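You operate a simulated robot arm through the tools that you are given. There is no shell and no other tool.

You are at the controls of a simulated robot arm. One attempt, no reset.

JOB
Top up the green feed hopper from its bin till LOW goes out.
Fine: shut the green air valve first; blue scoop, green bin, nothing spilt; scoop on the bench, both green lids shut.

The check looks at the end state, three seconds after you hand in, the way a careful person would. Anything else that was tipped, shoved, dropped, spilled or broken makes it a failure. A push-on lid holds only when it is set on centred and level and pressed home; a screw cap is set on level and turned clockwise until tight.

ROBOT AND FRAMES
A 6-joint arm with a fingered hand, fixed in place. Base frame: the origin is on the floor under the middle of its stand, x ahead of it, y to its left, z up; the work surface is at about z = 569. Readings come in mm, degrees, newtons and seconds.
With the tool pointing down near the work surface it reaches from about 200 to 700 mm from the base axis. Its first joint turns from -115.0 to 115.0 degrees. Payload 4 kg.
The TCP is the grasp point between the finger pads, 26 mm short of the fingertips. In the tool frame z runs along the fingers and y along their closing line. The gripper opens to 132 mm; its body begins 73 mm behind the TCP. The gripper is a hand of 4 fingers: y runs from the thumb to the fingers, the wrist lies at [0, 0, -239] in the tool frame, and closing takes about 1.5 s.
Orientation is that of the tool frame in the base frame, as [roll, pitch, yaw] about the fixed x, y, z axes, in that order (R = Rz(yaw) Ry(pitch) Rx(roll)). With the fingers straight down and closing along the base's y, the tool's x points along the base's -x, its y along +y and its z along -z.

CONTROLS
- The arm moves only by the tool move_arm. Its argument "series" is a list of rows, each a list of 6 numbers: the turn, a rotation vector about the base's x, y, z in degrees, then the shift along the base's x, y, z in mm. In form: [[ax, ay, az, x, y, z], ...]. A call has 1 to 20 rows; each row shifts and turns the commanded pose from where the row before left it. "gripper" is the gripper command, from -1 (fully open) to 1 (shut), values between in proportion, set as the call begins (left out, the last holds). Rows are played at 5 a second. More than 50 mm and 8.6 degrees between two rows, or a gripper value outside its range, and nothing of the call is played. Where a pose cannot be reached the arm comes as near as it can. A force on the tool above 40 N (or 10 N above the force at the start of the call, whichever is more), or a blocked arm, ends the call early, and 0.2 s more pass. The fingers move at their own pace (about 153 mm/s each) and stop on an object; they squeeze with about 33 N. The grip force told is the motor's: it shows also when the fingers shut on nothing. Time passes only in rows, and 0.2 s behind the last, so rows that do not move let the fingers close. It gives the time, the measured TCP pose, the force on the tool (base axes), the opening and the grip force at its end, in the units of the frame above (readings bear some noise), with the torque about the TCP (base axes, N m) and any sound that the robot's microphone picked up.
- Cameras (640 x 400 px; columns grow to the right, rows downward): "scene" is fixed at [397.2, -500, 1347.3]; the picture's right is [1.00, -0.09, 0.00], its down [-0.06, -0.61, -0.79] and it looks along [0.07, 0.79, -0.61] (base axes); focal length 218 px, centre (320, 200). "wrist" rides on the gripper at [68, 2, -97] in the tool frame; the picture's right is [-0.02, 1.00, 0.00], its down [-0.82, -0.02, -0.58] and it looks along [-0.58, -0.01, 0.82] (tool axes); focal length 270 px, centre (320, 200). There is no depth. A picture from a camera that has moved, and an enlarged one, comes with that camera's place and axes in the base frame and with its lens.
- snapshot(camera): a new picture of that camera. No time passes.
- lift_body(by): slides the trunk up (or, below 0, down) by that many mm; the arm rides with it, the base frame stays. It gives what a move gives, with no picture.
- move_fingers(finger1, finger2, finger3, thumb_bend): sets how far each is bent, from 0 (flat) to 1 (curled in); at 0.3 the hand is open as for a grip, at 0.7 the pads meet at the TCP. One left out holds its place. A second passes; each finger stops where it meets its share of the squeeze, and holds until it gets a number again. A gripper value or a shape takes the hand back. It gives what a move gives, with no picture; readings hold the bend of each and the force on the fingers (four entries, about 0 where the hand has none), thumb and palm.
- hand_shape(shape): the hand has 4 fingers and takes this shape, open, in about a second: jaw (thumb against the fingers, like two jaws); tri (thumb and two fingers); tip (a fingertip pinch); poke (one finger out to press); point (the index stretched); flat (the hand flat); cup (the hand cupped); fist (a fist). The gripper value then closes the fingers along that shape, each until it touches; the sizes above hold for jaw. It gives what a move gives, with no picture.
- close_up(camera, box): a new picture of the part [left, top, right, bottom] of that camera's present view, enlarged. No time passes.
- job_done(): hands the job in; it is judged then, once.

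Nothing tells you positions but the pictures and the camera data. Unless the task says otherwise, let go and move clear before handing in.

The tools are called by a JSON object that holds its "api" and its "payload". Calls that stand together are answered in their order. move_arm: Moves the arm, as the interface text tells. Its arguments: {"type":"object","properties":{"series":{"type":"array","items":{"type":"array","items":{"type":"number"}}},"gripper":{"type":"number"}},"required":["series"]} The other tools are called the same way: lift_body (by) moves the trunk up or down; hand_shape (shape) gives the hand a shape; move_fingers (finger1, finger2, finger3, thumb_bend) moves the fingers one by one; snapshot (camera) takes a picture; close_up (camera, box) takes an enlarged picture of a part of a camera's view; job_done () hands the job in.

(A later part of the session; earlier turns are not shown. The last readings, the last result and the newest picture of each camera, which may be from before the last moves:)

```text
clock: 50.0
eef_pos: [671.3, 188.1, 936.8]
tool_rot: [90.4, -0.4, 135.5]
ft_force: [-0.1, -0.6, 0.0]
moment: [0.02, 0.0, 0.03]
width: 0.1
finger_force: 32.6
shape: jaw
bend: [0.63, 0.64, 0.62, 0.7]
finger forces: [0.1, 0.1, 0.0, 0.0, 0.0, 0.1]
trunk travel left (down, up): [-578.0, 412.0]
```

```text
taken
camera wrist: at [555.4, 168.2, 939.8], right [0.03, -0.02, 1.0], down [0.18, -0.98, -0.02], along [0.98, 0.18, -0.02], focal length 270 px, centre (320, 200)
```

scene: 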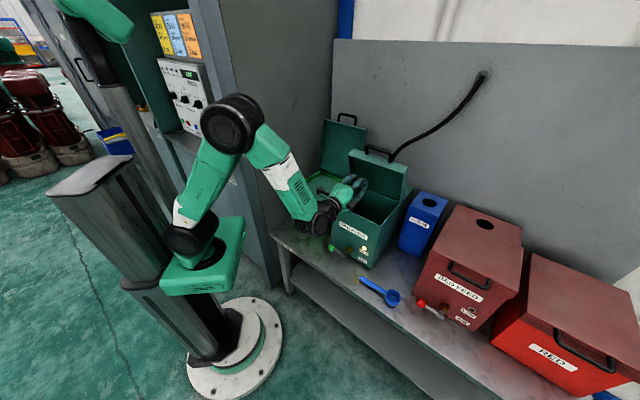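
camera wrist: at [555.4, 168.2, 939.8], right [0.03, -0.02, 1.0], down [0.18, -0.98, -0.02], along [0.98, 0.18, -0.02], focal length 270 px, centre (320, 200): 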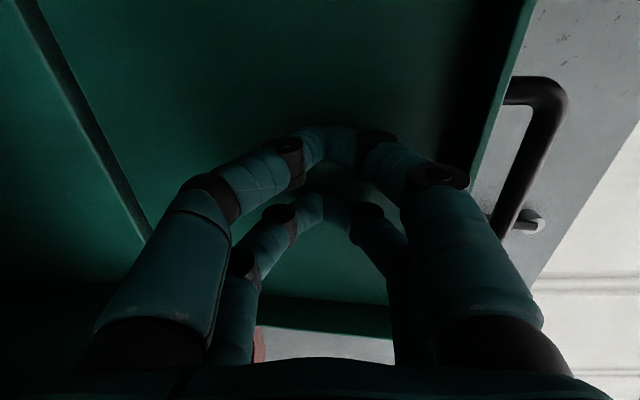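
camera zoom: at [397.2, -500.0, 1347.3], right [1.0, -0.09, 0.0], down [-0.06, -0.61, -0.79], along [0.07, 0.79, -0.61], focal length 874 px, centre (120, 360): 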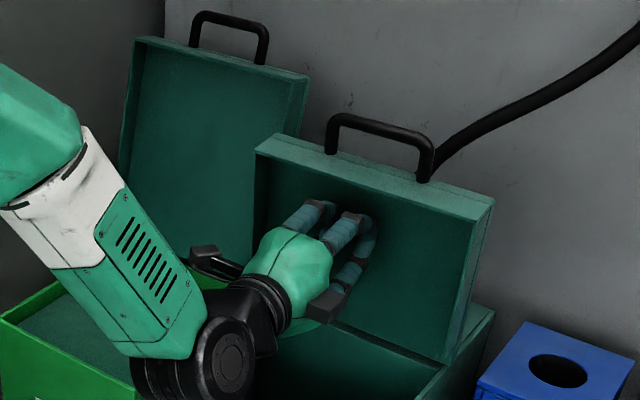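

About at contact. I'll keep pushing the lid back, watching for its stop.

{"api": "move_arm", "payload": {"series": [[0, 0, 0, 5, 5, 0], [0, 0, 0, 5, 5, 0], [0, 0, 0, 5, 5, 0], [0, 0, 0, 5, 5, 0], [0, 0, 0, 5, 5, 0]]}}

{"api": "close_up", "payload": {"camera": "scene", "box": [310, 110, 430, 210]}}

```text
clock: 51.2
eef_pos: [698.9, 212.3, 936.5]
tool_rot: [90.4, -0.3, 135.5]
ft_force: [-0.3, -0.1, -0.7]
moment: [-0.02, 0.02, -0.01]
width: 0.2
finger_force: 33.5
shape: jaw
bend: [0.63, 0.64, 0.62, 0.7]
finger forces: [0.0, 0.1, 0.1, 0.1, 0.0, 0.0]
trunk travel left (down, up): [-578.0, 412.0]
```

```text
4.00 times, centred on (370, 160) of scene
camera zoom: at [397.2, -500.0, 1347.3], right [1.0, -0.09, 0.0], down [-0.06, -0.61, -0.79], along [0.07, 0.79, -0.61], focal length 874 px, centre (120, 360)
```

zoom: 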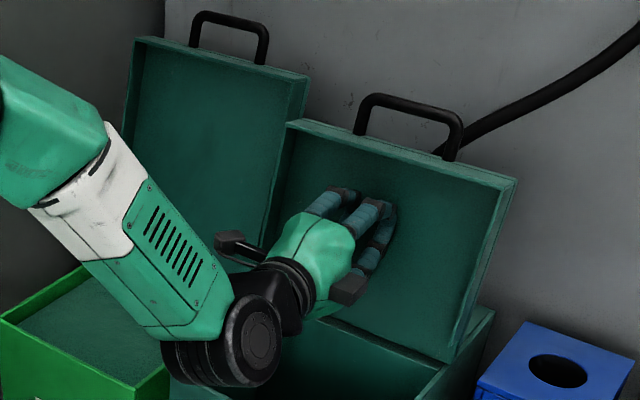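

The lid is about upright now. I'll push a little more toward the stop.

{"api": "move_arm", "payload": {"series": [[0, 0, 0, 4, 4, 0], [0, 0, 0, 4, 4, 0], [0, 0, 0, 4, 4, 0], [0, 0, 0, 0, 0, 0]]}}

{"api": "close_up", "payload": {"camera": "scene", "box": [310, 110, 430, 210]}}

{"api": "snapshot", "payload": {"camera": "wrist"}}

```text
clock: 52.0
eef_pos: [705.1, 218.7, 937.7]
tool_rot: [90.4, -0.4, 135.3]
ft_force: [-23.7, -15.5, 2.4]
moment: [0.03, -0.07, -0.01]
width: 0.0
finger_force: 32.5
shape: jaw
bend: [0.63, 0.64, 0.64, 0.7]
finger forces: [0.1, 0.0, 0.1, 0.1, 0.1, 0.0]
trunk travel left (down, up): [-578.0, 412.0]
stopped in row 3: the force on the tool passed its limit at 45 N (the readings are from after the stop); the commanded pose is now the measured one
```

```text
4.00 times, centred on (370, 160) of scene
camera zoom: at [397.2, -500.0, 1347.3], right [1.0, -0.09, 0.0], down [-0.06, -0.61, -0.79], along [0.07, 0.79, -0.61], focal length 874 px, centre (120, 360)
```

zoom: 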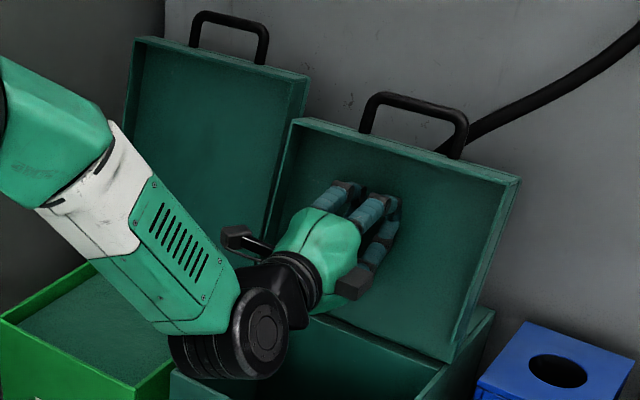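

```text
taken
camera wrist: at [589.4, 198.9, 940.8], right [0.03, -0.02, 1.0], down [0.18, -0.98, -0.02], along [0.98, 0.18, -0.02], focal length 270 px, centre (320, 200)
```

wrist: 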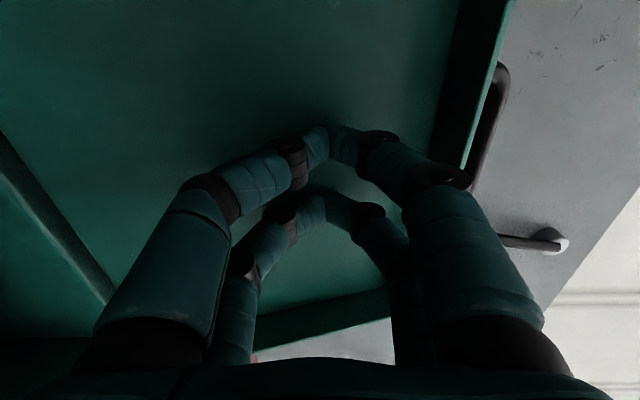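

The lid is against its stop. I'll back the hand out and check that the lid stays.

{"api": "move_arm", "payload": {"series": [[0, 0, 0, -5, -5, 0], [0, 0, 0, -17.7, -17.7, 3], [0, 0, 0, -25, -25, 5], [0, 0, 0, -30, -30, 5], [0, 0, 0, -30, -30, 5], [0, 0, 0, -30, -30, 5], [0, 0, 0, -30, -30, 5], [0, 0, 0, 0, 0, 0]]}}

{"api": "snapshot", "payload": {"camera": "scene"}}

{"api": "close_up", "payload": {"camera": "scene", "box": [310, 110, 430, 270]}}

```text
clock: 53.8
eef_pos: [543.5, 54.2, 965.1]
tool_rot: [90.6, -0.5, 135.6]
ft_force: [-0.4, 0.3, -0.1]
moment: [-0.01, -0.01, 0.02]
width: 0.0
finger_force: 33.0
shape: jaw
bend: [0.63, 0.64, 0.63, 0.7]
finger forces: [0.0, 0.1, 0.0, 0.1, 0.0, 0.0]
trunk travel left (down, up): [-578.0, 412.0]
```

```text
taken
```

scene: 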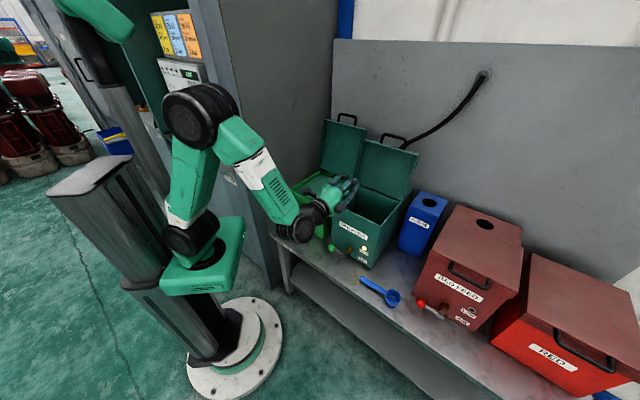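

```text
2.50 times, centred on (370, 190) of scene
camera zoom: at [397.2, -500.0, 1347.3], right [1.0, -0.09, 0.0], down [-0.06, -0.61, -0.79], along [0.07, 0.79, -0.61], focal length 546 px, centre (195, 225)
```

zoom: 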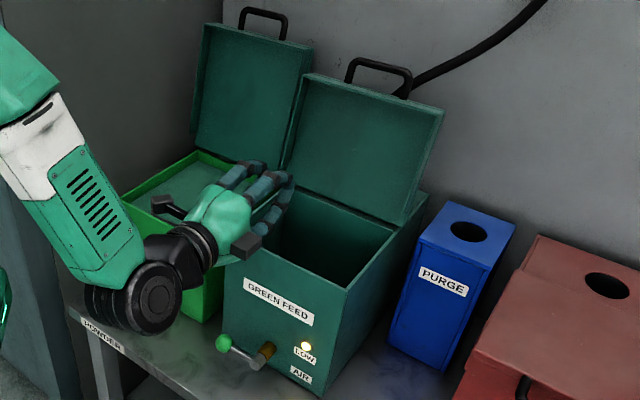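

The lid stays open against its stop. Next, the scoop: I'll bring the hand over its handle, pointing down, and look at it from close by.

{"api": "move_arm", "payload": {"series": [[-5.8, 5.8, 0, 8.5, -10, -10], [-5.8, 5.8, 0, 8.5, -10, -10], [-5.8, 5.8, 0, 8.5, -10, -10], [-5.8, 5.8, 0, 8.5, -10, -15], [-5.8, 5.8, 0, 8.5, -10, -15], [-5.8, 5.8, 0, 8.5, -10, -15], [-5.8, 5.8, 0, 8.5, -10, -15], [-5.8, 5.8, 0, 8.5, -10, -15], [-5.8, 5.8, 0, 8.5, -10, -15], [-5.8, 5.8, 0, 8.5, -10, -20], [-5.8, 5.8, 0, 8.5, -10, -20], [0, 0, 0, 0, 0, 0]], "gripper": 0.09}}

{"api": "snapshot", "payload": {"camera": "wrist"}}

{"api": "snapshot", "payload": {"camera": "scene"}}

```text
clock: 56.4
eef_pos: [636.8, -55.9, 803.1]
tool_rot: [-179.1, -0.3, 134.5]
ft_force: [0.1, 0.3, 0.0]
moment: [0.03, -0.02, 0.0]
width: 59.6
finger_force: 0.1
shape: jaw
bend: [0.73, 0.73, 0.73, 0.7]
finger forces: [0.0, 0.0, 0.0, 0.1, 0.1, 0.0]
trunk travel left (down, up): [-578.0, 412.0]
```

```text
taken
camera wrist: at [591.8, -4.7, 900.9], right [0.73, 0.68, -0.02], down [0.57, -0.59, 0.57], along [0.38, -0.43, -0.82], focal length 270 px, centre (320, 200)
```

wrist: 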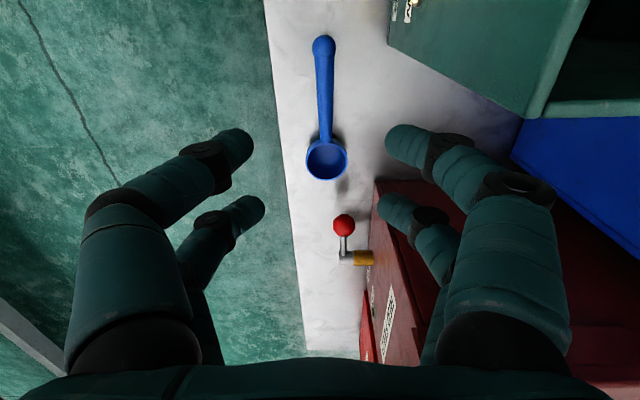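

```text
taken
```

scene: 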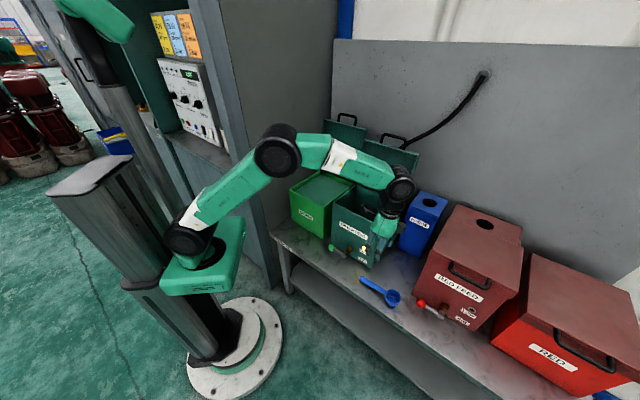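

{"api": "close_up", "payload": {"camera": "wrist", "box": [260, 20, 420, 200]}}

{"api": "close_up", "payload": {"camera": "scene", "box": [345, 260, 425, 320]}}

```text
2.22 times, centred on (340, 110) of wrist
camera zoom: at [591.8, -4.7, 900.9], right [0.73, 0.68, -0.02], down [0.57, -0.59, 0.57], along [0.38, -0.43, -0.82], focal length 601 px, centre (276, 400)
```

zoom: 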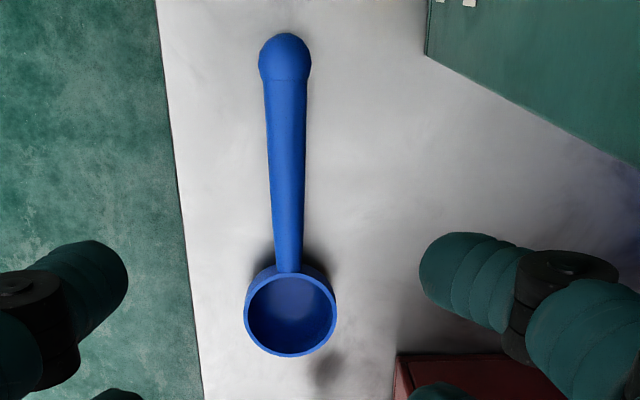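

```text
6.67 times, centred on (385, 290) of scene
camera zoom: at [397.2, -500.0, 1347.3], right [1.0, -0.09, 0.0], down [-0.06, -0.61, -0.79], along [0.07, 0.79, -0.61], focal length 1457 px, centre (-113, -400)
```

zoom: 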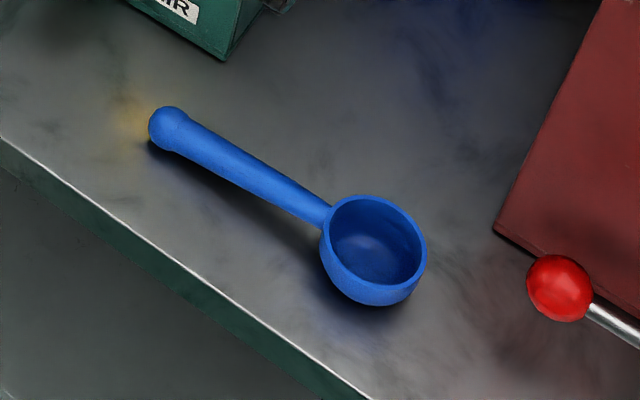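

The handle runs along the bench direction at d≈410 mm, about 18 mm thick, sloping up ~10° from the knob to the bowl. I'll tilt the hand to match and lower over it.

{"api": "move_arm", "payload": {"series": [[-3.54, -3.54, 0, 0, 0, 0], [-3.54, -3.54, 0, -1.4, 1.4, -30], [0, 0, 0, 0, 0, -40], [0, 0, 0, 0, 0, -40], [0, 0, 0, 0, 0, -40], [0, 0, 0, 0, 0, -28], [0, 0, 0, 0, 0, 0]]}}

{"api": "snapshot", "payload": {"camera": "wrist"}}

{"api": "close_up", "payload": {"camera": "scene", "box": [330, 240, 430, 320]}}

```text
clock: 58.0
eef_pos: [632.2, -53.2, 625.2]
tool_rot: [-179.3, 9.6, 134.5]
ft_force: [-0.3, -0.4, -0.4]
moment: [-0.02, -0.02, 0.02]
width: 59.9
finger_force: 0.1
shape: jaw
bend: [0.73, 0.73, 0.73, 0.7]
finger forces: [0.1, 0.0, 0.0, 0.0, 0.0, 0.1]
trunk travel left (down, up): [-578.0, 412.0]
```

```text
taken
camera wrist: at [576.3, 8.9, 708.8], right [0.73, 0.68, -0.01], down [0.49, -0.52, 0.71], along [0.48, -0.52, -0.71], focal length 270 px, centre (320, 200)
```

wrist: 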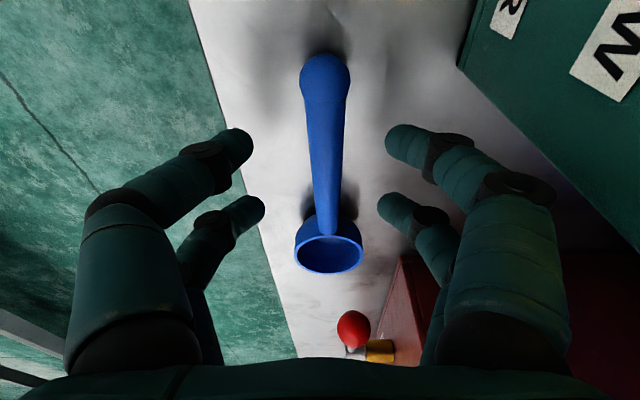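

```text
5.00 times, centred on (380, 280) of scene
camera zoom: at [397.2, -500.0, 1347.3], right [1.0, -0.09, 0.0], down [-0.06, -0.61, -0.79], along [0.07, 0.79, -0.61], focal length 1092 px, centre (20, -200)
```

zoom: 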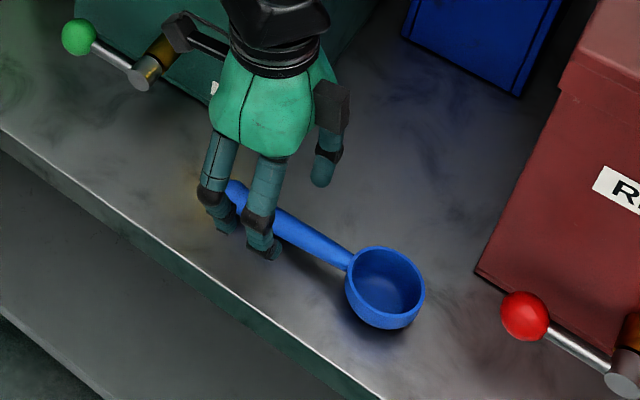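

The handle is centred between the finger pairs to within a few mm. I'll shift 3 mm toward the bench back and lower to grasp height.

{"api": "move_arm", "payload": {"series": [[0, 0, 0, 2.1, 2.1, -10], [0, 0, 0, 0, 0, -8], [0, 0, 0, 0, 0, -3], [0, 0, 0, 0, 0, 0]]}}

{"api": "snapshot", "payload": {"camera": "wrist"}}

{"api": "close_up", "payload": {"camera": "scene", "box": [330, 240, 430, 320]}}

```text
clock: 59.0
eef_pos: [634.8, -53.6, 603.3]
tool_rot: [-179.3, 9.6, 134.6]
ft_force: [0.4, -0.1, 0.4]
moment: [-0.01, -0.01, 0.02]
width: 59.7
finger_force: 0.0
shape: jaw
bend: [0.73, 0.73, 0.73, 0.7]
finger forces: [0.1, 0.0, 0.0, 0.0, 0.0, 0.1]
trunk travel left (down, up): [-578.0, 412.0]
```

```text
taken
camera wrist: at [578.2, 9.6, 687.7], right [0.73, 0.68, -0.01], down [0.49, -0.51, 0.71], along [0.48, -0.52, -0.71], focal length 270 px, centre (320, 200)
```

wrist: 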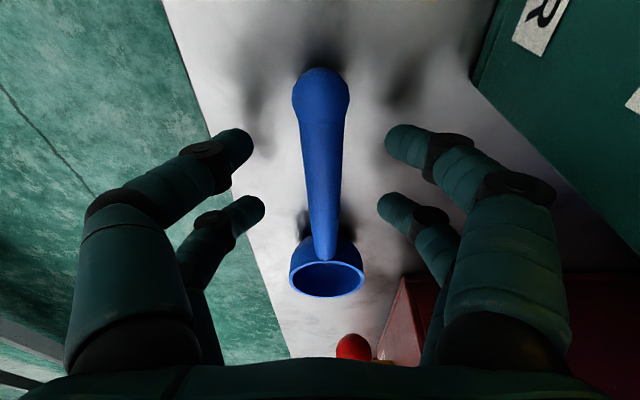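

```text
5.00 times, centred on (380, 280) of scene
camera zoom: at [397.2, -500.0, 1347.3], right [1.0, -0.09, 0.0], down [-0.06, -0.61, -0.79], along [0.07, 0.79, -0.61], focal length 1092 px, centre (20, -200)
```

zoom: 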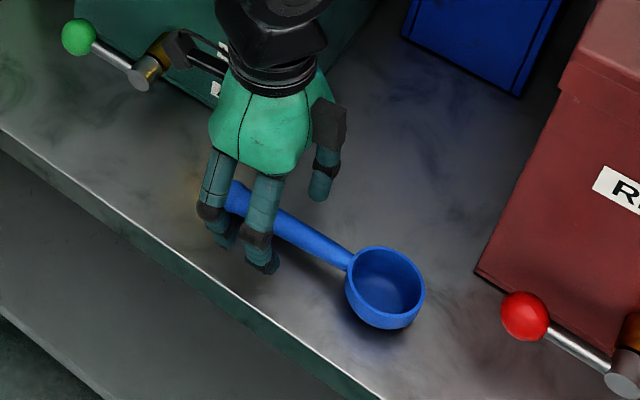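

The handle is centred. I'll close the fingers on it.

{"api": "move_arm", "payload": {"series": [[0, 0, 0, 0, 0, 0], [0, 0, 0, 0, 0, 0], [0, 0, 0, 0, 0, 0], [0, 0, 0, 0, 0, 0], [0, 0, 0, 0, 0, 0], [0, 0, 0, 0, 0, 0], [0, 0, 0, 0, 0, 0], [0, 0, 0, 0, 0, 0]], "gripper": 1}}

{"api": "snapshot", "payload": {"camera": "wrist"}}

{"api": "close_up", "payload": {"camera": "scene", "box": [330, 240, 430, 320]}}

```text
clock: 60.4
eef_pos: [637.9, -53.5, 609.7]
tool_rot: [-179.9, 10.2, 134.5]
ft_force: [0.0, -0.5, 15.7]
moment: [0.15, 0.14, -0.01]
width: 6.2
finger_force: 33.3
shape: jaw
bend: [0.72, 0.74, 0.72, 0.74]
finger forces: [0.1, 0.2, 0.0, 0.0, 0.0, 0.1]
trunk travel left (down, up): [-578.0, 412.0]
stopped in row 7: the force on the tool passed its limit at 40 N (the readings are from after the stop); the commanded pose is now the measured one
```

```text
taken
camera wrist: at [580.4, 9.5, 692.2], right [0.73, 0.68, 0.0], down [0.48, -0.51, 0.71], along [0.49, -0.52, -0.7], focal length 270 px, centre (320, 200)
```

wrist: 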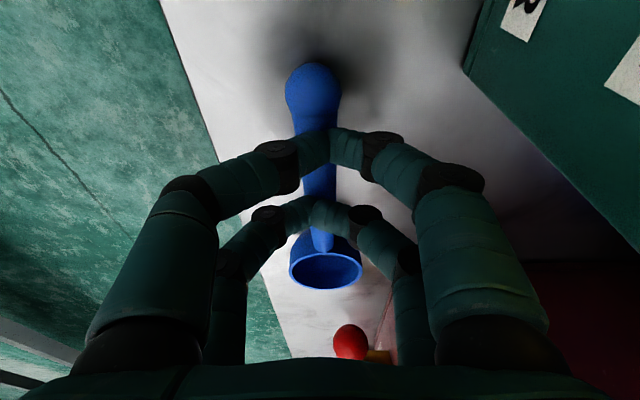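

```text
5.00 times, centred on (380, 280) of scene
camera zoom: at [397.2, -500.0, 1347.3], right [1.0, -0.09, 0.0], down [-0.06, -0.61, -0.79], along [0.07, 0.79, -0.61], focal length 1092 px, centre (20, -200)
```

zoom: 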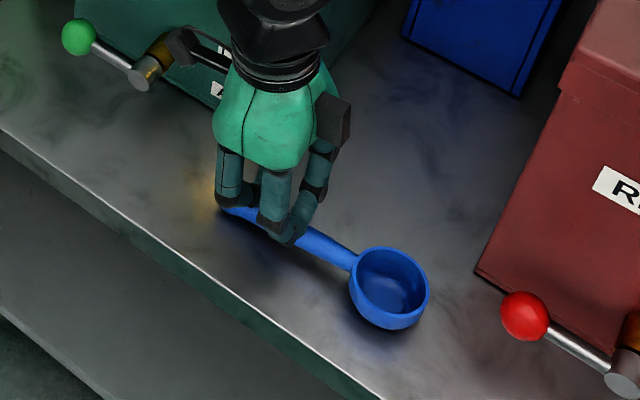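

The fingertips closed on top of the handle instead of around it, so I need to be lower and level. I'll open, take out the tilt, and go down until the tips just feel the bench.

{"api": "move_arm", "payload": {"series": [[0, 0, 0, 0, 0, 0], [0, 0, 0, 0, 0, 0], [0, 0, 0, 0, 0, 5], [3.3, 3.3, 0, 0, 0, 0], [3.3, 3.3, 0, 0, 0, -5], [0, 0, 0, 0, 0, -6], [0, 0, 0, 0, 0, -4], [0, 0, 0, 0, 0, -3], [0, 0, 0, 0, 0, 0]], "gripper": 0.25}}

{"api": "snapshot", "payload": {"camera": "wrist"}}

{"api": "close_up", "payload": {"camera": "scene", "box": [340, 240, 420, 310]}}

```text
clock: 62.4
eef_pos: [637.0, -52.8, 593.3]
tool_rot: [-179.5, 0.6, 134.6]
ft_force: [0.0, -0.6, -0.5]
moment: [-0.02, 0.03, 0.0]
width: 49.2
finger_force: 0.1
shape: jaw
bend: [0.74, 0.74, 0.74, 0.7]
finger forces: [0.0, 0.0, 0.0, 0.1, 0.0, 0.0]
trunk travel left (down, up): [-578.0, 412.0]
```

```text
taken
camera wrist: at [590.8, -0.5, 688.4], right [0.73, 0.68, -0.01], down [0.56, -0.59, 0.59], along [0.4, -0.43, -0.81], focal length 270 px, centre (320, 200)
```

wrist: 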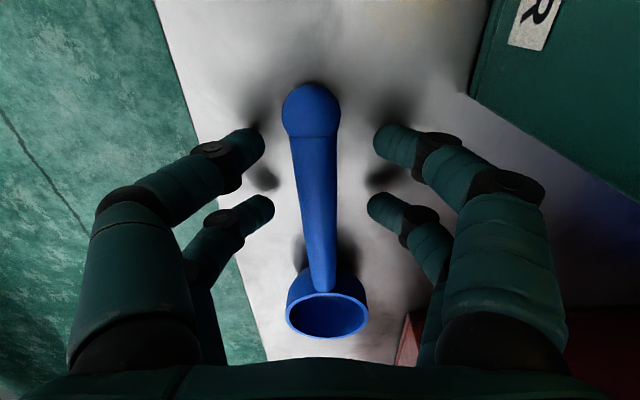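

```text
5.71 times, centred on (380, 275) of scene
camera zoom: at [397.2, -500.0, 1347.3], right [1.0, -0.09, 0.0], down [-0.06, -0.61, -0.79], along [0.07, 0.79, -0.61], focal length 1249 px, centre (-23, -229)
```

zoom: 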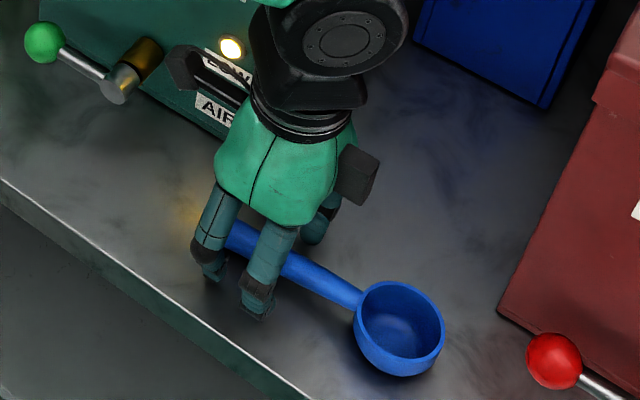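

No bench contact yet at 593. I'll shift 2 mm and lower another few mm, feeling for the bench.

{"api": "move_arm", "payload": {"series": [[0, 0, 0, -1.6, -1.6, -2], [0, 0, 0, 0, 0, -2], [0, 0, 0, 0, 0, 0]]}}

{"api": "close_up", "payload": {"camera": "wrist", "box": [200, 60, 440, 260]}}

```text
clock: 63.2
eef_pos: [635.9, -54.7, 588.0]
tool_rot: [-179.7, 0.5, 134.4]
ft_force: [-0.2, -0.4, -0.5]
moment: [-0.01, 0.0, 0.0]
width: 48.9
finger_force: 0.0
shape: jaw
bend: [0.74, 0.74, 0.74, 0.7]
finger forces: [0.0, 0.0, 0.0, 0.0, 0.0, 0.1]
trunk travel left (down, up): [-578.0, 412.0]
```

```text
2.00 times, centred on (320, 160) of wrist
camera zoom: at [589.3, -2.6, 685.0], right [0.73, 0.68, -0.01], down [0.56, -0.59, 0.59], along [0.4, -0.43, -0.81], focal length 541 px, centre (320, 280)
```

zoom: 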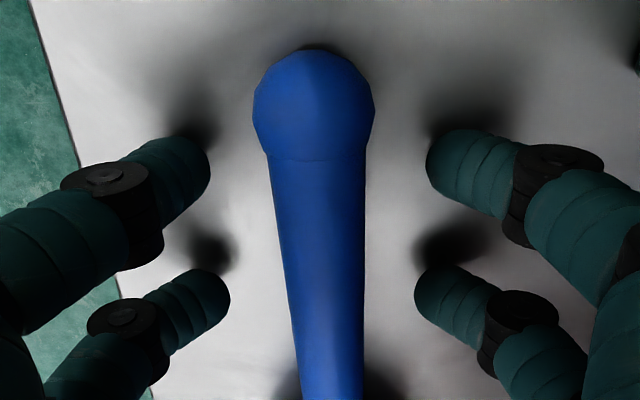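

Still no contact, so the curled tips reach less far than the nominal length. I'll keep lowering gently.

{"api": "move_arm", "payload": {"series": [[0, 0, 0, 0, 0, -2], [0, 0, 0, 0, 0, -1.5], [0, 0, 0, 0, 0, -1.5], [0, 0, 0, 0, 0, 0]]}}

{"api": "close_up", "payload": {"camera": "wrist", "box": [200, 60, 440, 260]}}

```text
clock: 64.2
eef_pos: [635.1, -55.5, 586.9]
tool_rot: [-179.7, 0.7, 134.5]
ft_force: [1.7, 0.4, 15.2]
moment: [0.29, -0.16, 0.01]
width: 49.3
finger_force: 0.1
shape: jaw
bend: [0.75, 0.74, 0.74, 0.7]
finger forces: [8.2, 4.2, 2.1, 0.1, 1.3, 0.0]
trunk travel left (down, up): [-578.0, 412.0]
```

```text
2.00 times, centred on (320, 160) of wrist
camera zoom: at [589.1, -2.2, 682.4], right [0.73, 0.68, 0.0], down [0.55, -0.59, 0.59], along [0.4, -0.43, -0.81], focal length 541 px, centre (320, 280)
```

zoom: 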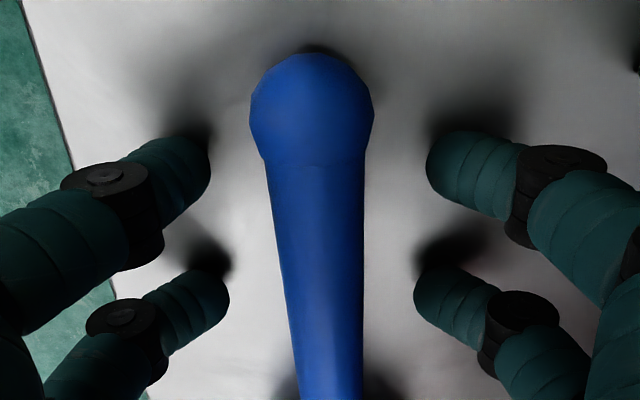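

The tips touch the bench at about 587. I'll lift 2 mm and close.

{"api": "move_arm", "payload": {"series": [[0, 0, 0, 0, 0, 2.5], [0, 0, 0, 0, 0, 0]]}}

{"api": "move_arm", "payload": {"series": [[0, 0, 0, 0, 0, 0], [0, 0, 0, 0, 0, 0], [0, 0, 0, 0, 0, 0], [0, 0, 0, 0, 0, 0], [0, 0, 0, 0, 0, 0], [0, 0, 0, 0, 0, 0], [0, 0, 0, 0, 0, 0], [0, 0, 0, 0, 0, 0]], "gripper": 1}}

{"api": "close_up", "payload": {"camera": "wrist", "box": [180, 60, 460, 360]}}

{"api": "close_up", "payload": {"camera": "scene", "box": [340, 240, 420, 310]}}

```text
clock: 64.8
eef_pos: [633.8, -54.9, 587.7]
tool_rot: [-179.5, 0.5, 134.5]
ft_force: [1.9, -1.5, 5.6]
moment: [0.14, -0.16, -0.07]
width: 49.4
finger_force: 0.1
shape: jaw
bend: [0.74, 0.74, 0.74, 0.7]
finger forces: [4.2, 2.0, 0.0, 0.1, 0.1, 0.0]
trunk travel left (down, up): [-578.0, 412.0]
```

```text
clock: 66.6
eef_pos: [633.6, -55.3, 587.8]
tool_rot: [-179.6, 0.5, 134.5]
ft_force: [0.6, -0.7, -0.3]
moment: [-0.02, 0.0, 0.03]
width: 0.0
finger_force: 33.1
shape: jaw
bend: [0.76, 0.76, 0.67, 0.67]
finger forces: [0.1, 0.0, 0.1, 0.0, 0.0, 0.0]
trunk travel left (down, up): [-578.0, 412.0]
```

```text
1.33 times, centred on (320, 210) of wrist
camera zoom: at [588.2, -2.3, 683.2], right [0.73, 0.68, -0.01], down [0.56, -0.59, 0.59], along [0.4, -0.43, -0.81], focal length 360 px, centre (320, 187)
```

zoom: 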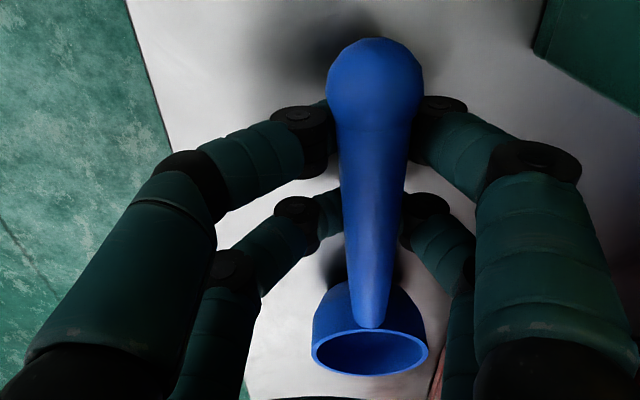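

```text
5.71 times, centred on (380, 275) of scene
camera zoom: at [397.2, -500.0, 1347.3], right [1.0, -0.09, 0.0], down [-0.06, -0.61, -0.79], along [0.07, 0.79, -0.61], focal length 1249 px, centre (-23, -229)
```

zoom: 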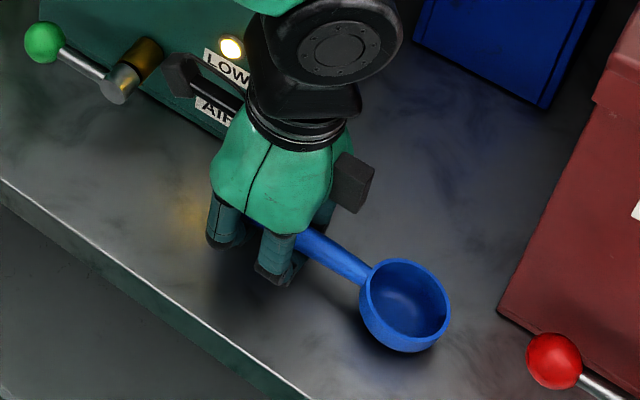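

The fingers closed under the handle and hold it. I'll lift and check how firmly the scoop sits.

{"api": "move_arm", "payload": {"series": [[0, 0, 0, 0, 0, 15], [0, 0, 0, 0, 0, 30], [0, 0, 0, 0, 0, 40], [0, 0, 0, 0, 0, 40], [0, 0, 0, 0, 0, 0]]}}

{"api": "close_up", "payload": {"camera": "wrist", "box": [180, 60, 460, 360]}}

{"api": "close_up", "payload": {"camera": "scene", "box": [330, 200, 430, 300]}}

```text
clock: 67.8
eef_pos: [635.3, -53.8, 712.8]
tool_rot: [-179.6, 0.6, 134.5]
ft_force: [0.4, 0.0, -0.9]
moment: [-0.04, 0.01, -0.02]
width: 0.0
finger_force: 32.8
shape: jaw
bend: [0.76, 0.76, 0.67, 0.67]
finger forces: [0.0, 0.0, 0.1, 0.0, 0.1, 0.0]
trunk travel left (down, up): [-578.0, 412.0]
```

```text
1.33 times, centred on (320, 210) of wrist
camera zoom: at [588.1, -2.0, 810.5], right [0.73, 0.68, -0.01], down [0.56, -0.59, 0.59], along [0.4, -0.43, -0.81], focal length 360 px, centre (320, 187)
```

zoom: 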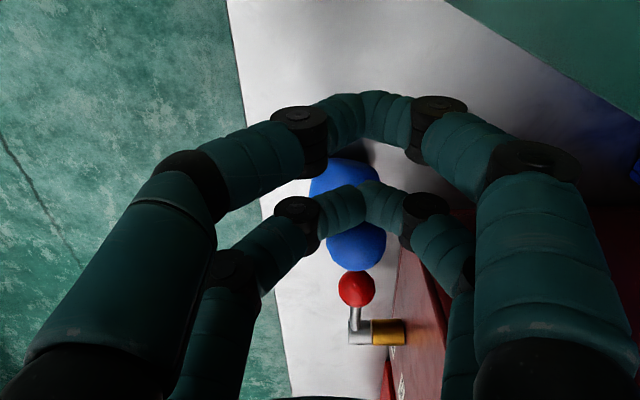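

```text
4.00 times, centred on (380, 250) of scene
camera zoom: at [397.2, -500.0, 1347.3], right [1.0, -0.09, 0.0], down [-0.06, -0.61, -0.79], along [0.07, 0.79, -0.61], focal length 874 px, centre (80, 0)
```

zoom: 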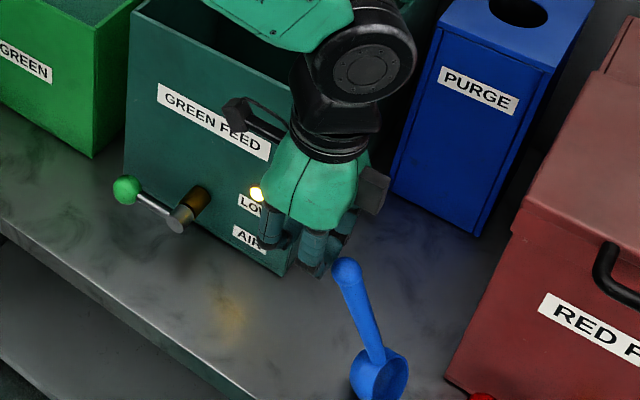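

The scoop slipped out of the fingers. I'll wait a moment and see where it ended up.

{"api": "move_arm", "payload": {"series": [[0, 0, 0, 0, 0, 0], [0, 0, 0, 0, 0, 0], [0, 0, 0, 0, 0, 0]]}}

{"api": "close_up", "payload": {"camera": "scene", "box": [330, 200, 490, 340]}}

{"api": "snapshot", "payload": {"camera": "wrist"}}

```text
clock: 68.6
eef_pos: [634.1, -54.0, 713.5]
tool_rot: [-179.5, 0.6, 134.5]
ft_force: [1.0, 0.1, 0.2]
moment: [0.01, 0.02, -0.02]
width: 0.0
finger_force: 33.0
shape: jaw
bend: [0.76, 0.76, 0.67, 0.67]
finger forces: [0.0, 0.0, 0.0, 0.1, 0.1, 0.0]
trunk travel left (down, up): [-578.0, 412.0]
```

```text
2.86 times, centred on (410, 270) of scene
camera zoom: at [397.2, -500.0, 1347.3], right [1.0, -0.09, 0.0], down [-0.06, -0.61, -0.79], along [0.07, 0.79, -0.61], focal length 624 px, centre (63, 0)
```

zoom: 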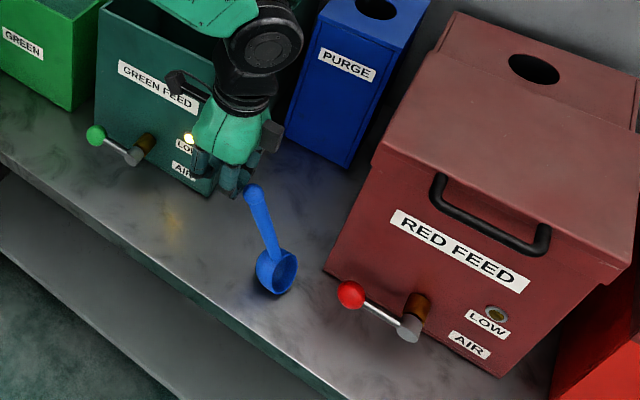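

```text
taken
camera wrist: at [588.3, -2.1, 809.9], right [0.73, 0.68, -0.01], down [0.56, -0.59, 0.59], along [0.4, -0.43, -0.81], focal length 270 px, centre (320, 200)
```

wrist: 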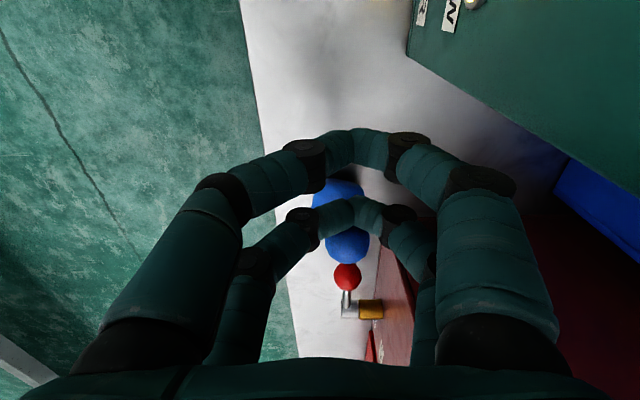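

{"api": "close_up", "payload": {"camera": "scene", "box": [370, 235, 430, 310]}}

{"api": "close_up", "payload": {"camera": "wrist", "box": [260, 120, 440, 300]}}

```text
5.33 times, centred on (400, 272) of scene
camera zoom: at [397.2, -500.0, 1347.3], right [1.0, -0.09, 0.0], down [-0.06, -0.61, -0.79], along [0.07, 0.79, -0.61], focal length 1165 px, centre (-107, -187)
```

zoom: 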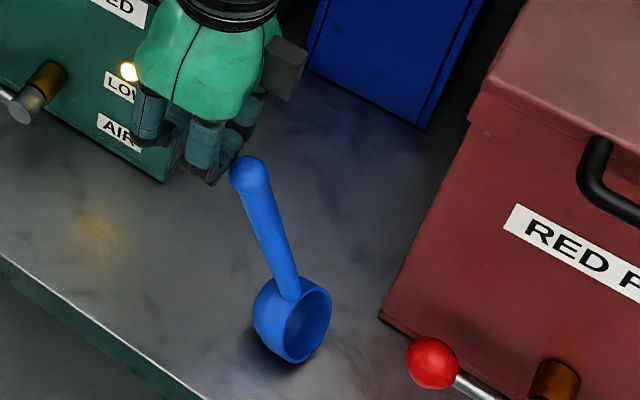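

```text
2.22 times, centred on (350, 210) of wrist
camera zoom: at [588.3, -2.1, 809.9], right [0.73, 0.68, -0.01], down [0.56, -0.59, 0.59], along [0.4, -0.43, -0.81], focal length 601 px, centre (253, 178)
```

zoom: 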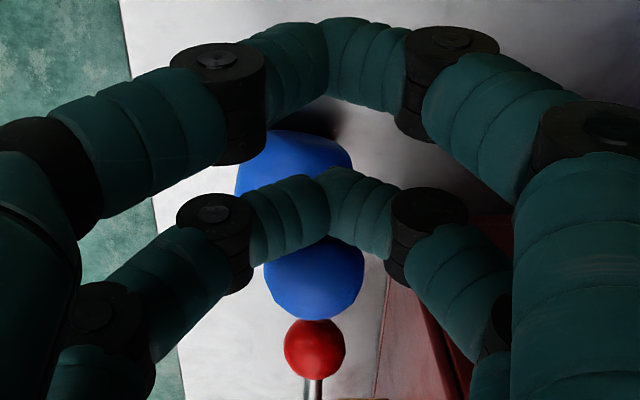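

The scoop is standing on its bowl, its knob leaning against the right side of my far fingers. I'll lay it down gently to the left by moving the hand slowly left and down with it.

{"api": "move_arm", "payload": {"series": [[0, 0, 0, -3, 3, -3], [0, 0, 0, -3, 3, -3], [0, 0, 0, -3, 3, -3], [0, 0, 0, -3, 3, -3], [0, 0, 0, -3, 3, -3]]}}

{"api": "close_up", "payload": {"camera": "scene", "box": [350, 220, 430, 310]}}

```text
clock: 69.8
eef_pos: [620.0, -39.4, 698.9]
tool_rot: [-179.6, 0.5, 134.4]
ft_force: [-0.7, -0.6, 0.0]
moment: [0.05, 0.0, 0.0]
width: 0.2
finger_force: 32.6
shape: jaw
bend: [0.76, 0.76, 0.67, 0.67]
finger forces: [0.0, 0.1, 0.1, 0.0, 0.0, 0.0]
trunk travel left (down, up): [-578.0, 412.0]
```

```text
4.44 times, centred on (390, 265) of scene
camera zoom: at [397.2, -500.0, 1347.3], right [1.0, -0.09, 0.0], down [-0.06, -0.61, -0.79], along [0.07, 0.79, -0.61], focal length 971 px, centre (9, -89)
```

zoom: 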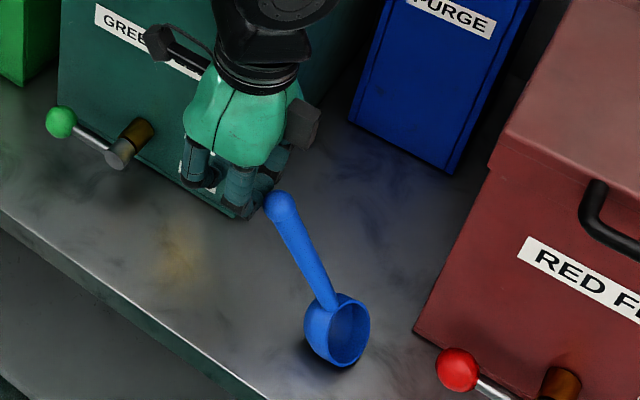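

It follows quietly. I'll continue lowering it.

{"api": "move_arm", "payload": {"series": [[0, 0, 0, -2.8, 2.8, -4], [0, 0, 0, -2.8, 2.8, -4], [0, 0, 0, -2.8, 2.8, -4], [0, 0, 0, -2.8, 2.8, -4], [0, 0, 0, -2.8, 2.8, -4]]}}

{"api": "close_up", "payload": {"camera": "scene", "box": [350, 220, 430, 310]}}

```text
clock: 71.0
eef_pos: [605.9, -26.5, 677.5]
tool_rot: [-179.6, 0.6, 134.5]
ft_force: [-0.4, 0.3, 0.0]
moment: [0.01, -0.02, 0.03]
width: 0.0
finger_force: 33.0
shape: jaw
bend: [0.76, 0.76, 0.67, 0.67]
finger forces: [0.1, 0.1, 0.0, 0.0, 0.1, 0.0]
trunk travel left (down, up): [-578.0, 412.0]
```

```text
4.44 times, centred on (390, 265) of scene
camera zoom: at [397.2, -500.0, 1347.3], right [1.0, -0.09, 0.0], down [-0.06, -0.61, -0.79], along [0.07, 0.79, -0.61], focal length 971 px, centre (9, -89)
```

zoom: 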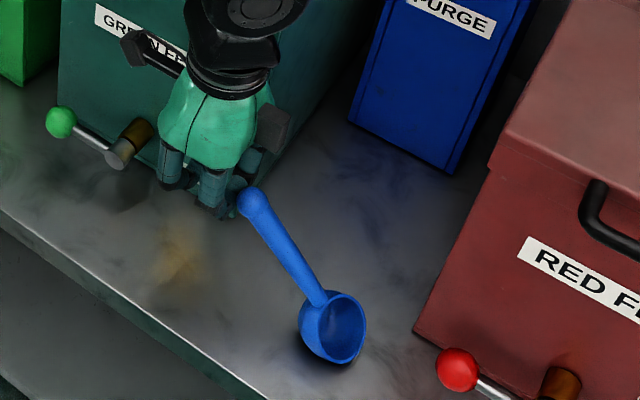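

Still controlled. I'll keep going down with it.

{"api": "move_arm", "payload": {"series": [[0, 0, 0, -2.1, 2.1, -4], [0, 0, 0, -2.1, 2.1, -4], [0, 0, 0, -2.1, 2.1, -4], [0, 0, 0, -2.1, 2.1, -4], [0, 0, 0, -2.1, 2.1, -4]]}}

{"api": "close_up", "payload": {"camera": "scene", "box": [350, 220, 430, 310]}}

{"api": "snapshot", "payload": {"camera": "wrist"}}

```text
clock: 72.2
eef_pos: [595.2, -13.9, 657.2]
tool_rot: [-179.7, 0.6, 134.5]
ft_force: [0.6, 0.4, -0.4]
moment: [-0.01, 0.0, 0.04]
width: 0.2
finger_force: 32.9
shape: jaw
bend: [0.76, 0.76, 0.67, 0.67]
finger forces: [0.0, 0.1, 0.0, 0.0, 0.0, 0.1]
trunk travel left (down, up): [-578.0, 412.0]
```

```text
4.44 times, centred on (390, 265) of scene
camera zoom: at [397.2, -500.0, 1347.3], right [1.0, -0.09, 0.0], down [-0.06, -0.61, -0.79], along [0.07, 0.79, -0.61], focal length 971 px, centre (9, -89)
```

zoom: 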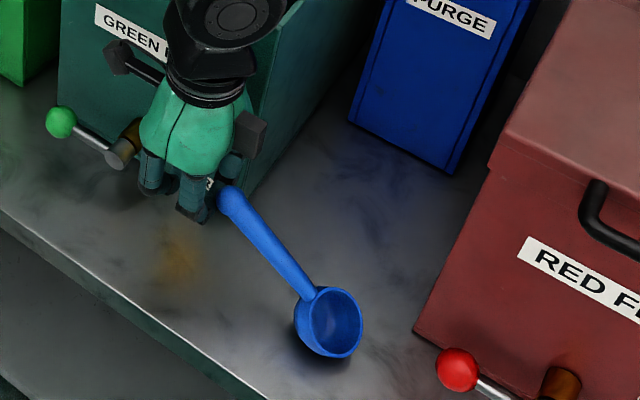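

```text
taken
camera wrist: at [549.4, 37.5, 753.4], right [0.73, 0.68, -0.01], down [0.56, -0.59, 0.59], along [0.4, -0.43, -0.81], focal length 270 px, centre (320, 200)
```

wrist: 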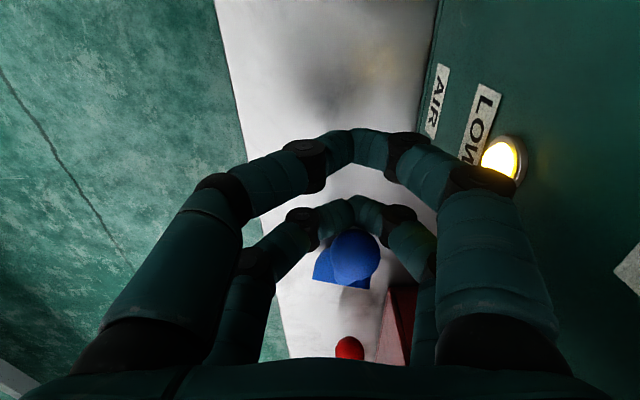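

{"api": "move_arm", "payload": {"series": [[0, 0, 0, -1.6, 1.6, -4], [0, 0, 0, -1.6, 1.6, -4], [0, 0, 0, -1.6, 1.6, -4], [0, 0, 0, -1.4, 1.4, -4], [0, 0, 0, -1.4, 1.4, -4]]}}

{"api": "close_up", "payload": {"camera": "scene", "box": [350, 220, 430, 310]}}

{"api": "snapshot", "payload": {"camera": "wrist"}}

```text
clock: 73.4
eef_pos: [589.1, -6.5, 638.8]
tool_rot: [-179.5, 0.6, 134.5]
ft_force: [-0.7, -0.8, -0.2]
moment: [0.05, 0.03, 0.03]
width: 0.3
finger_force: 33.3
shape: jaw
bend: [0.76, 0.76, 0.67, 0.67]
finger forces: [0.1, 0.0, 0.0, 0.0, 0.0, 0.0]
trunk travel left (down, up): [-578.0, 412.0]
```

```text
4.44 times, centred on (390, 265) of scene
camera zoom: at [397.2, -500.0, 1347.3], right [1.0, -0.09, 0.0], down [-0.06, -0.61, -0.79], along [0.07, 0.79, -0.61], focal length 971 px, centre (9, -89)
```

zoom: 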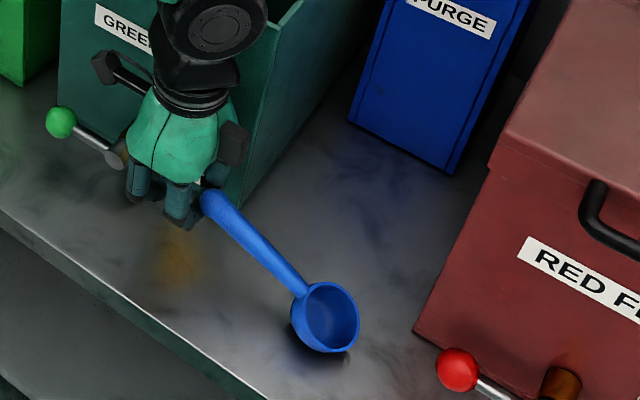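

```text
taken
camera wrist: at [542.0, 45.1, 734.1], right [0.73, 0.68, -0.01], down [0.56, -0.59, 0.59], along [0.4, -0.43, -0.81], focal length 270 px, centre (320, 200)
```

wrist: 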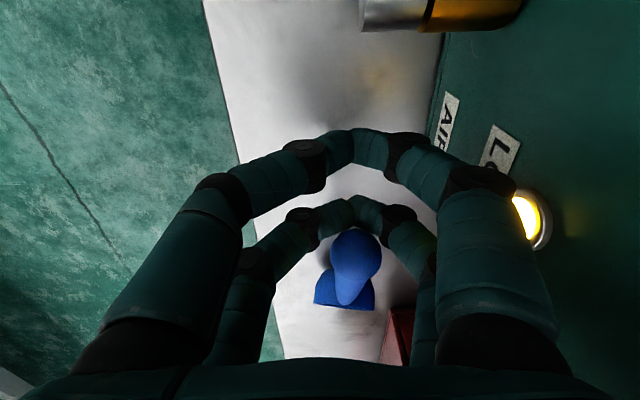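

{"api": "move_arm", "payload": {"series": [[0, 0, 0, -1.1, 1.1, -4], [0, 0, 0, -1.1, 1.1, -4], [0, 0, 0, -1, 1, -4], [0, 0, 0, -1, 1, -4], [0, 0, 0, -0.8, 0.8, -4], [0, 0, 0, -0.8, 0.8, -4], [0, 0, 0, 0, 0, 0]]}}

{"api": "close_up", "payload": {"camera": "scene", "box": [350, 220, 430, 310]}}

{"api": "snapshot", "payload": {"camera": "wrist"}}

```text
clock: 75.0
eef_pos: [582.7, -1.8, 611.8]
tool_rot: [-179.5, 0.6, 134.5]
ft_force: [-0.3, 0.4, -0.2]
moment: [-0.03, 0.0, 0.02]
width: 0.0
finger_force: 33.3
shape: jaw
bend: [0.76, 0.76, 0.67, 0.67]
finger forces: [0.0, 0.0, 0.0, 0.0, 0.0, 0.0]
trunk travel left (down, up): [-578.0, 412.0]
```

```text
4.44 times, centred on (390, 265) of scene
camera zoom: at [397.2, -500.0, 1347.3], right [1.0, -0.09, 0.0], down [-0.06, -0.61, -0.79], along [0.07, 0.79, -0.61], focal length 971 px, centre (9, -89)
```

zoom: 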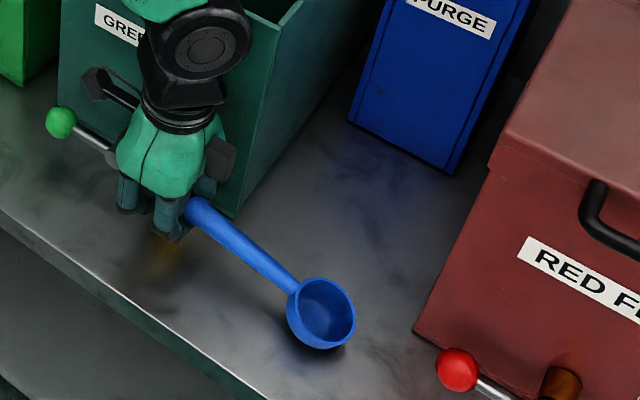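

```text
taken
camera wrist: at [536.4, 50.7, 708.6], right [0.73, 0.68, -0.01], down [0.56, -0.59, 0.59], along [0.4, -0.43, -0.81], focal length 270 px, centre (320, 200)
```

wrist: 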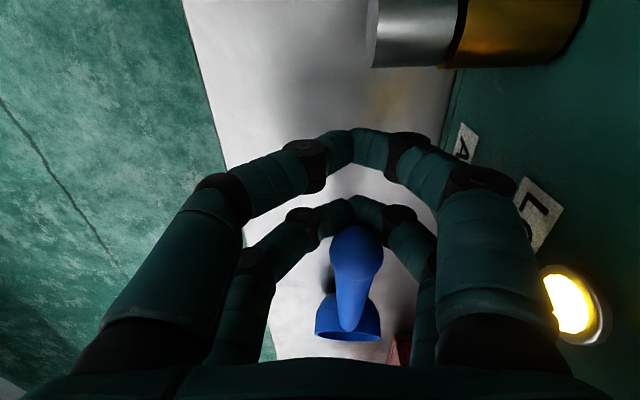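

Nearly down. A few more millimetres, then I'll slip the hand clear.

{"api": "move_arm", "payload": {"series": [[0, 0, 0, -0.7, 0.7, -4], [0, 0, 0, -0.7, 0.7, -4], [0, 0, 0, -0.7, 0.7, -4], [0, 0, 0, -1.4, 1.4, -2], [0, 0, 0, -2, 2, 0], [0, 0, 0, -3, 3, 0], [0, 0, 0, 0, 0, 0]]}}

{"api": "close_up", "payload": {"camera": "scene", "box": [350, 220, 430, 310]}}

{"api": "snapshot", "payload": {"camera": "wrist"}}

```text
clock: 76.6
eef_pos: [574.6, 5.8, 598.6]
tool_rot: [-179.5, 0.6, 134.6]
ft_force: [0.0, -0.7, 0.1]
moment: [0.03, 0.0, 0.01]
width: 0.1
finger_force: 33.0
shape: jaw
bend: [0.76, 0.76, 0.67, 0.67]
finger forces: [0.1, 0.0, 0.0, 0.0, 0.1, 0.1]
trunk travel left (down, up): [-578.0, 412.0]
```

```text
4.44 times, centred on (390, 265) of scene
camera zoom: at [397.2, -500.0, 1347.3], right [1.0, -0.09, 0.0], down [-0.06, -0.61, -0.79], along [0.07, 0.79, -0.61], focal length 971 px, centre (9, -89)
```

zoom: 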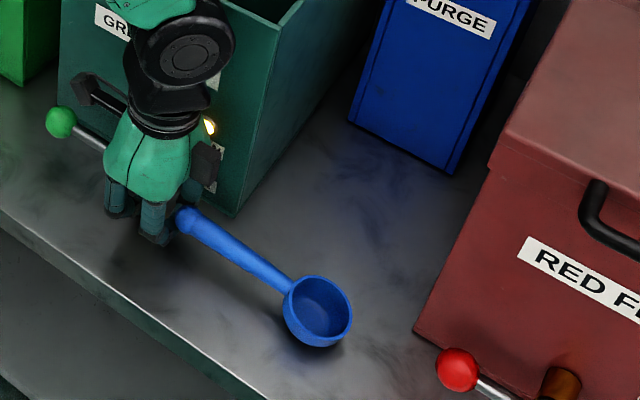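

```text
taken
camera wrist: at [527.8, 57.9, 694.7], right [0.73, 0.68, -0.01], down [0.56, -0.59, 0.59], along [0.4, -0.43, -0.81], focal length 270 px, centre (320, 200)
```

wrist: 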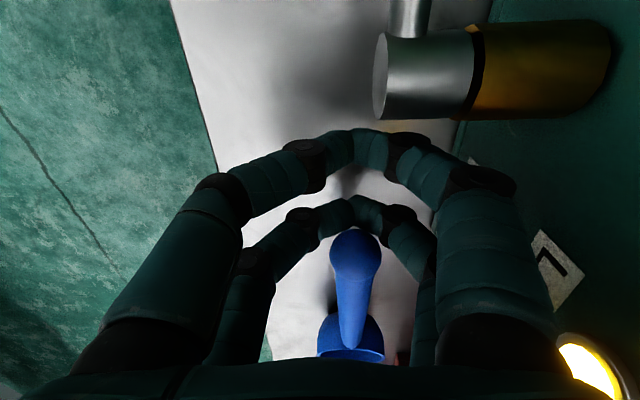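

The scoop is lying down again. I'll raise the hand and look at it.

{"api": "move_arm", "payload": {"series": [[0, 0, 0, -3, 3, 3], [0, 0, 0, 0, 0, 40], [0, 0, 0, 0, 0, 45], [0, 0, 0, 30, -30, 45], [0, 0, 0, 30, -30, 20], [0, 0, 0, 0, 0, 0]], "gripper": 0.09}}

{"api": "close_up", "payload": {"camera": "scene", "box": [350, 230, 430, 310]}}

{"api": "snapshot", "payload": {"camera": "wrist"}}

```text
refused: row 4 steps farther than a row can; nothing moved
```

```text
5.00 times, centred on (390, 270) of scene
camera zoom: at [397.2, -500.0, 1347.3], right [1.0, -0.09, 0.0], down [-0.06, -0.61, -0.79], along [0.07, 0.79, -0.61], focal length 1092 px, centre (-30, -150)
```

zoom: 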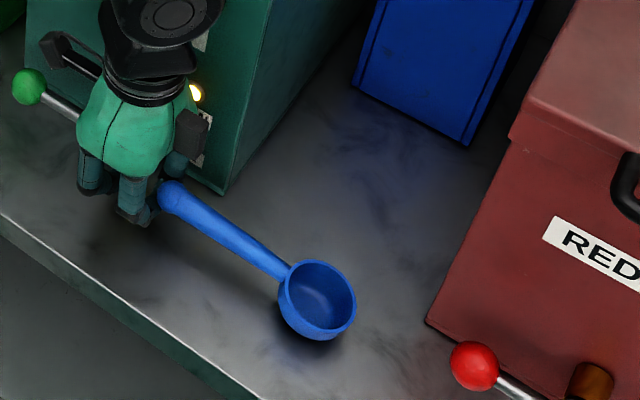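

```text
taken
camera wrist: at [527.8, 57.9, 694.7], right [0.73, 0.68, -0.01], down [0.56, -0.59, 0.59], along [0.4, -0.43, -0.81], focal length 270 px, centre (320, 200)
```

wrist: 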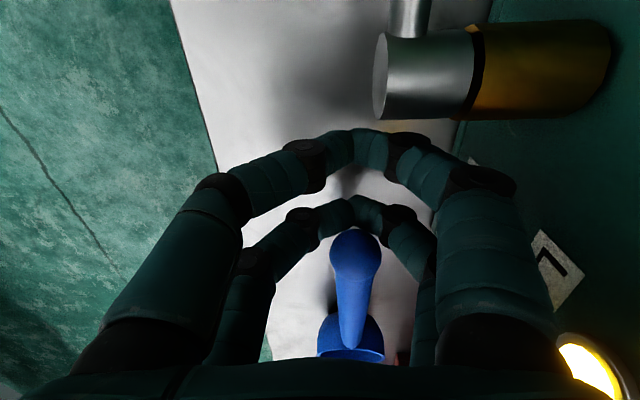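

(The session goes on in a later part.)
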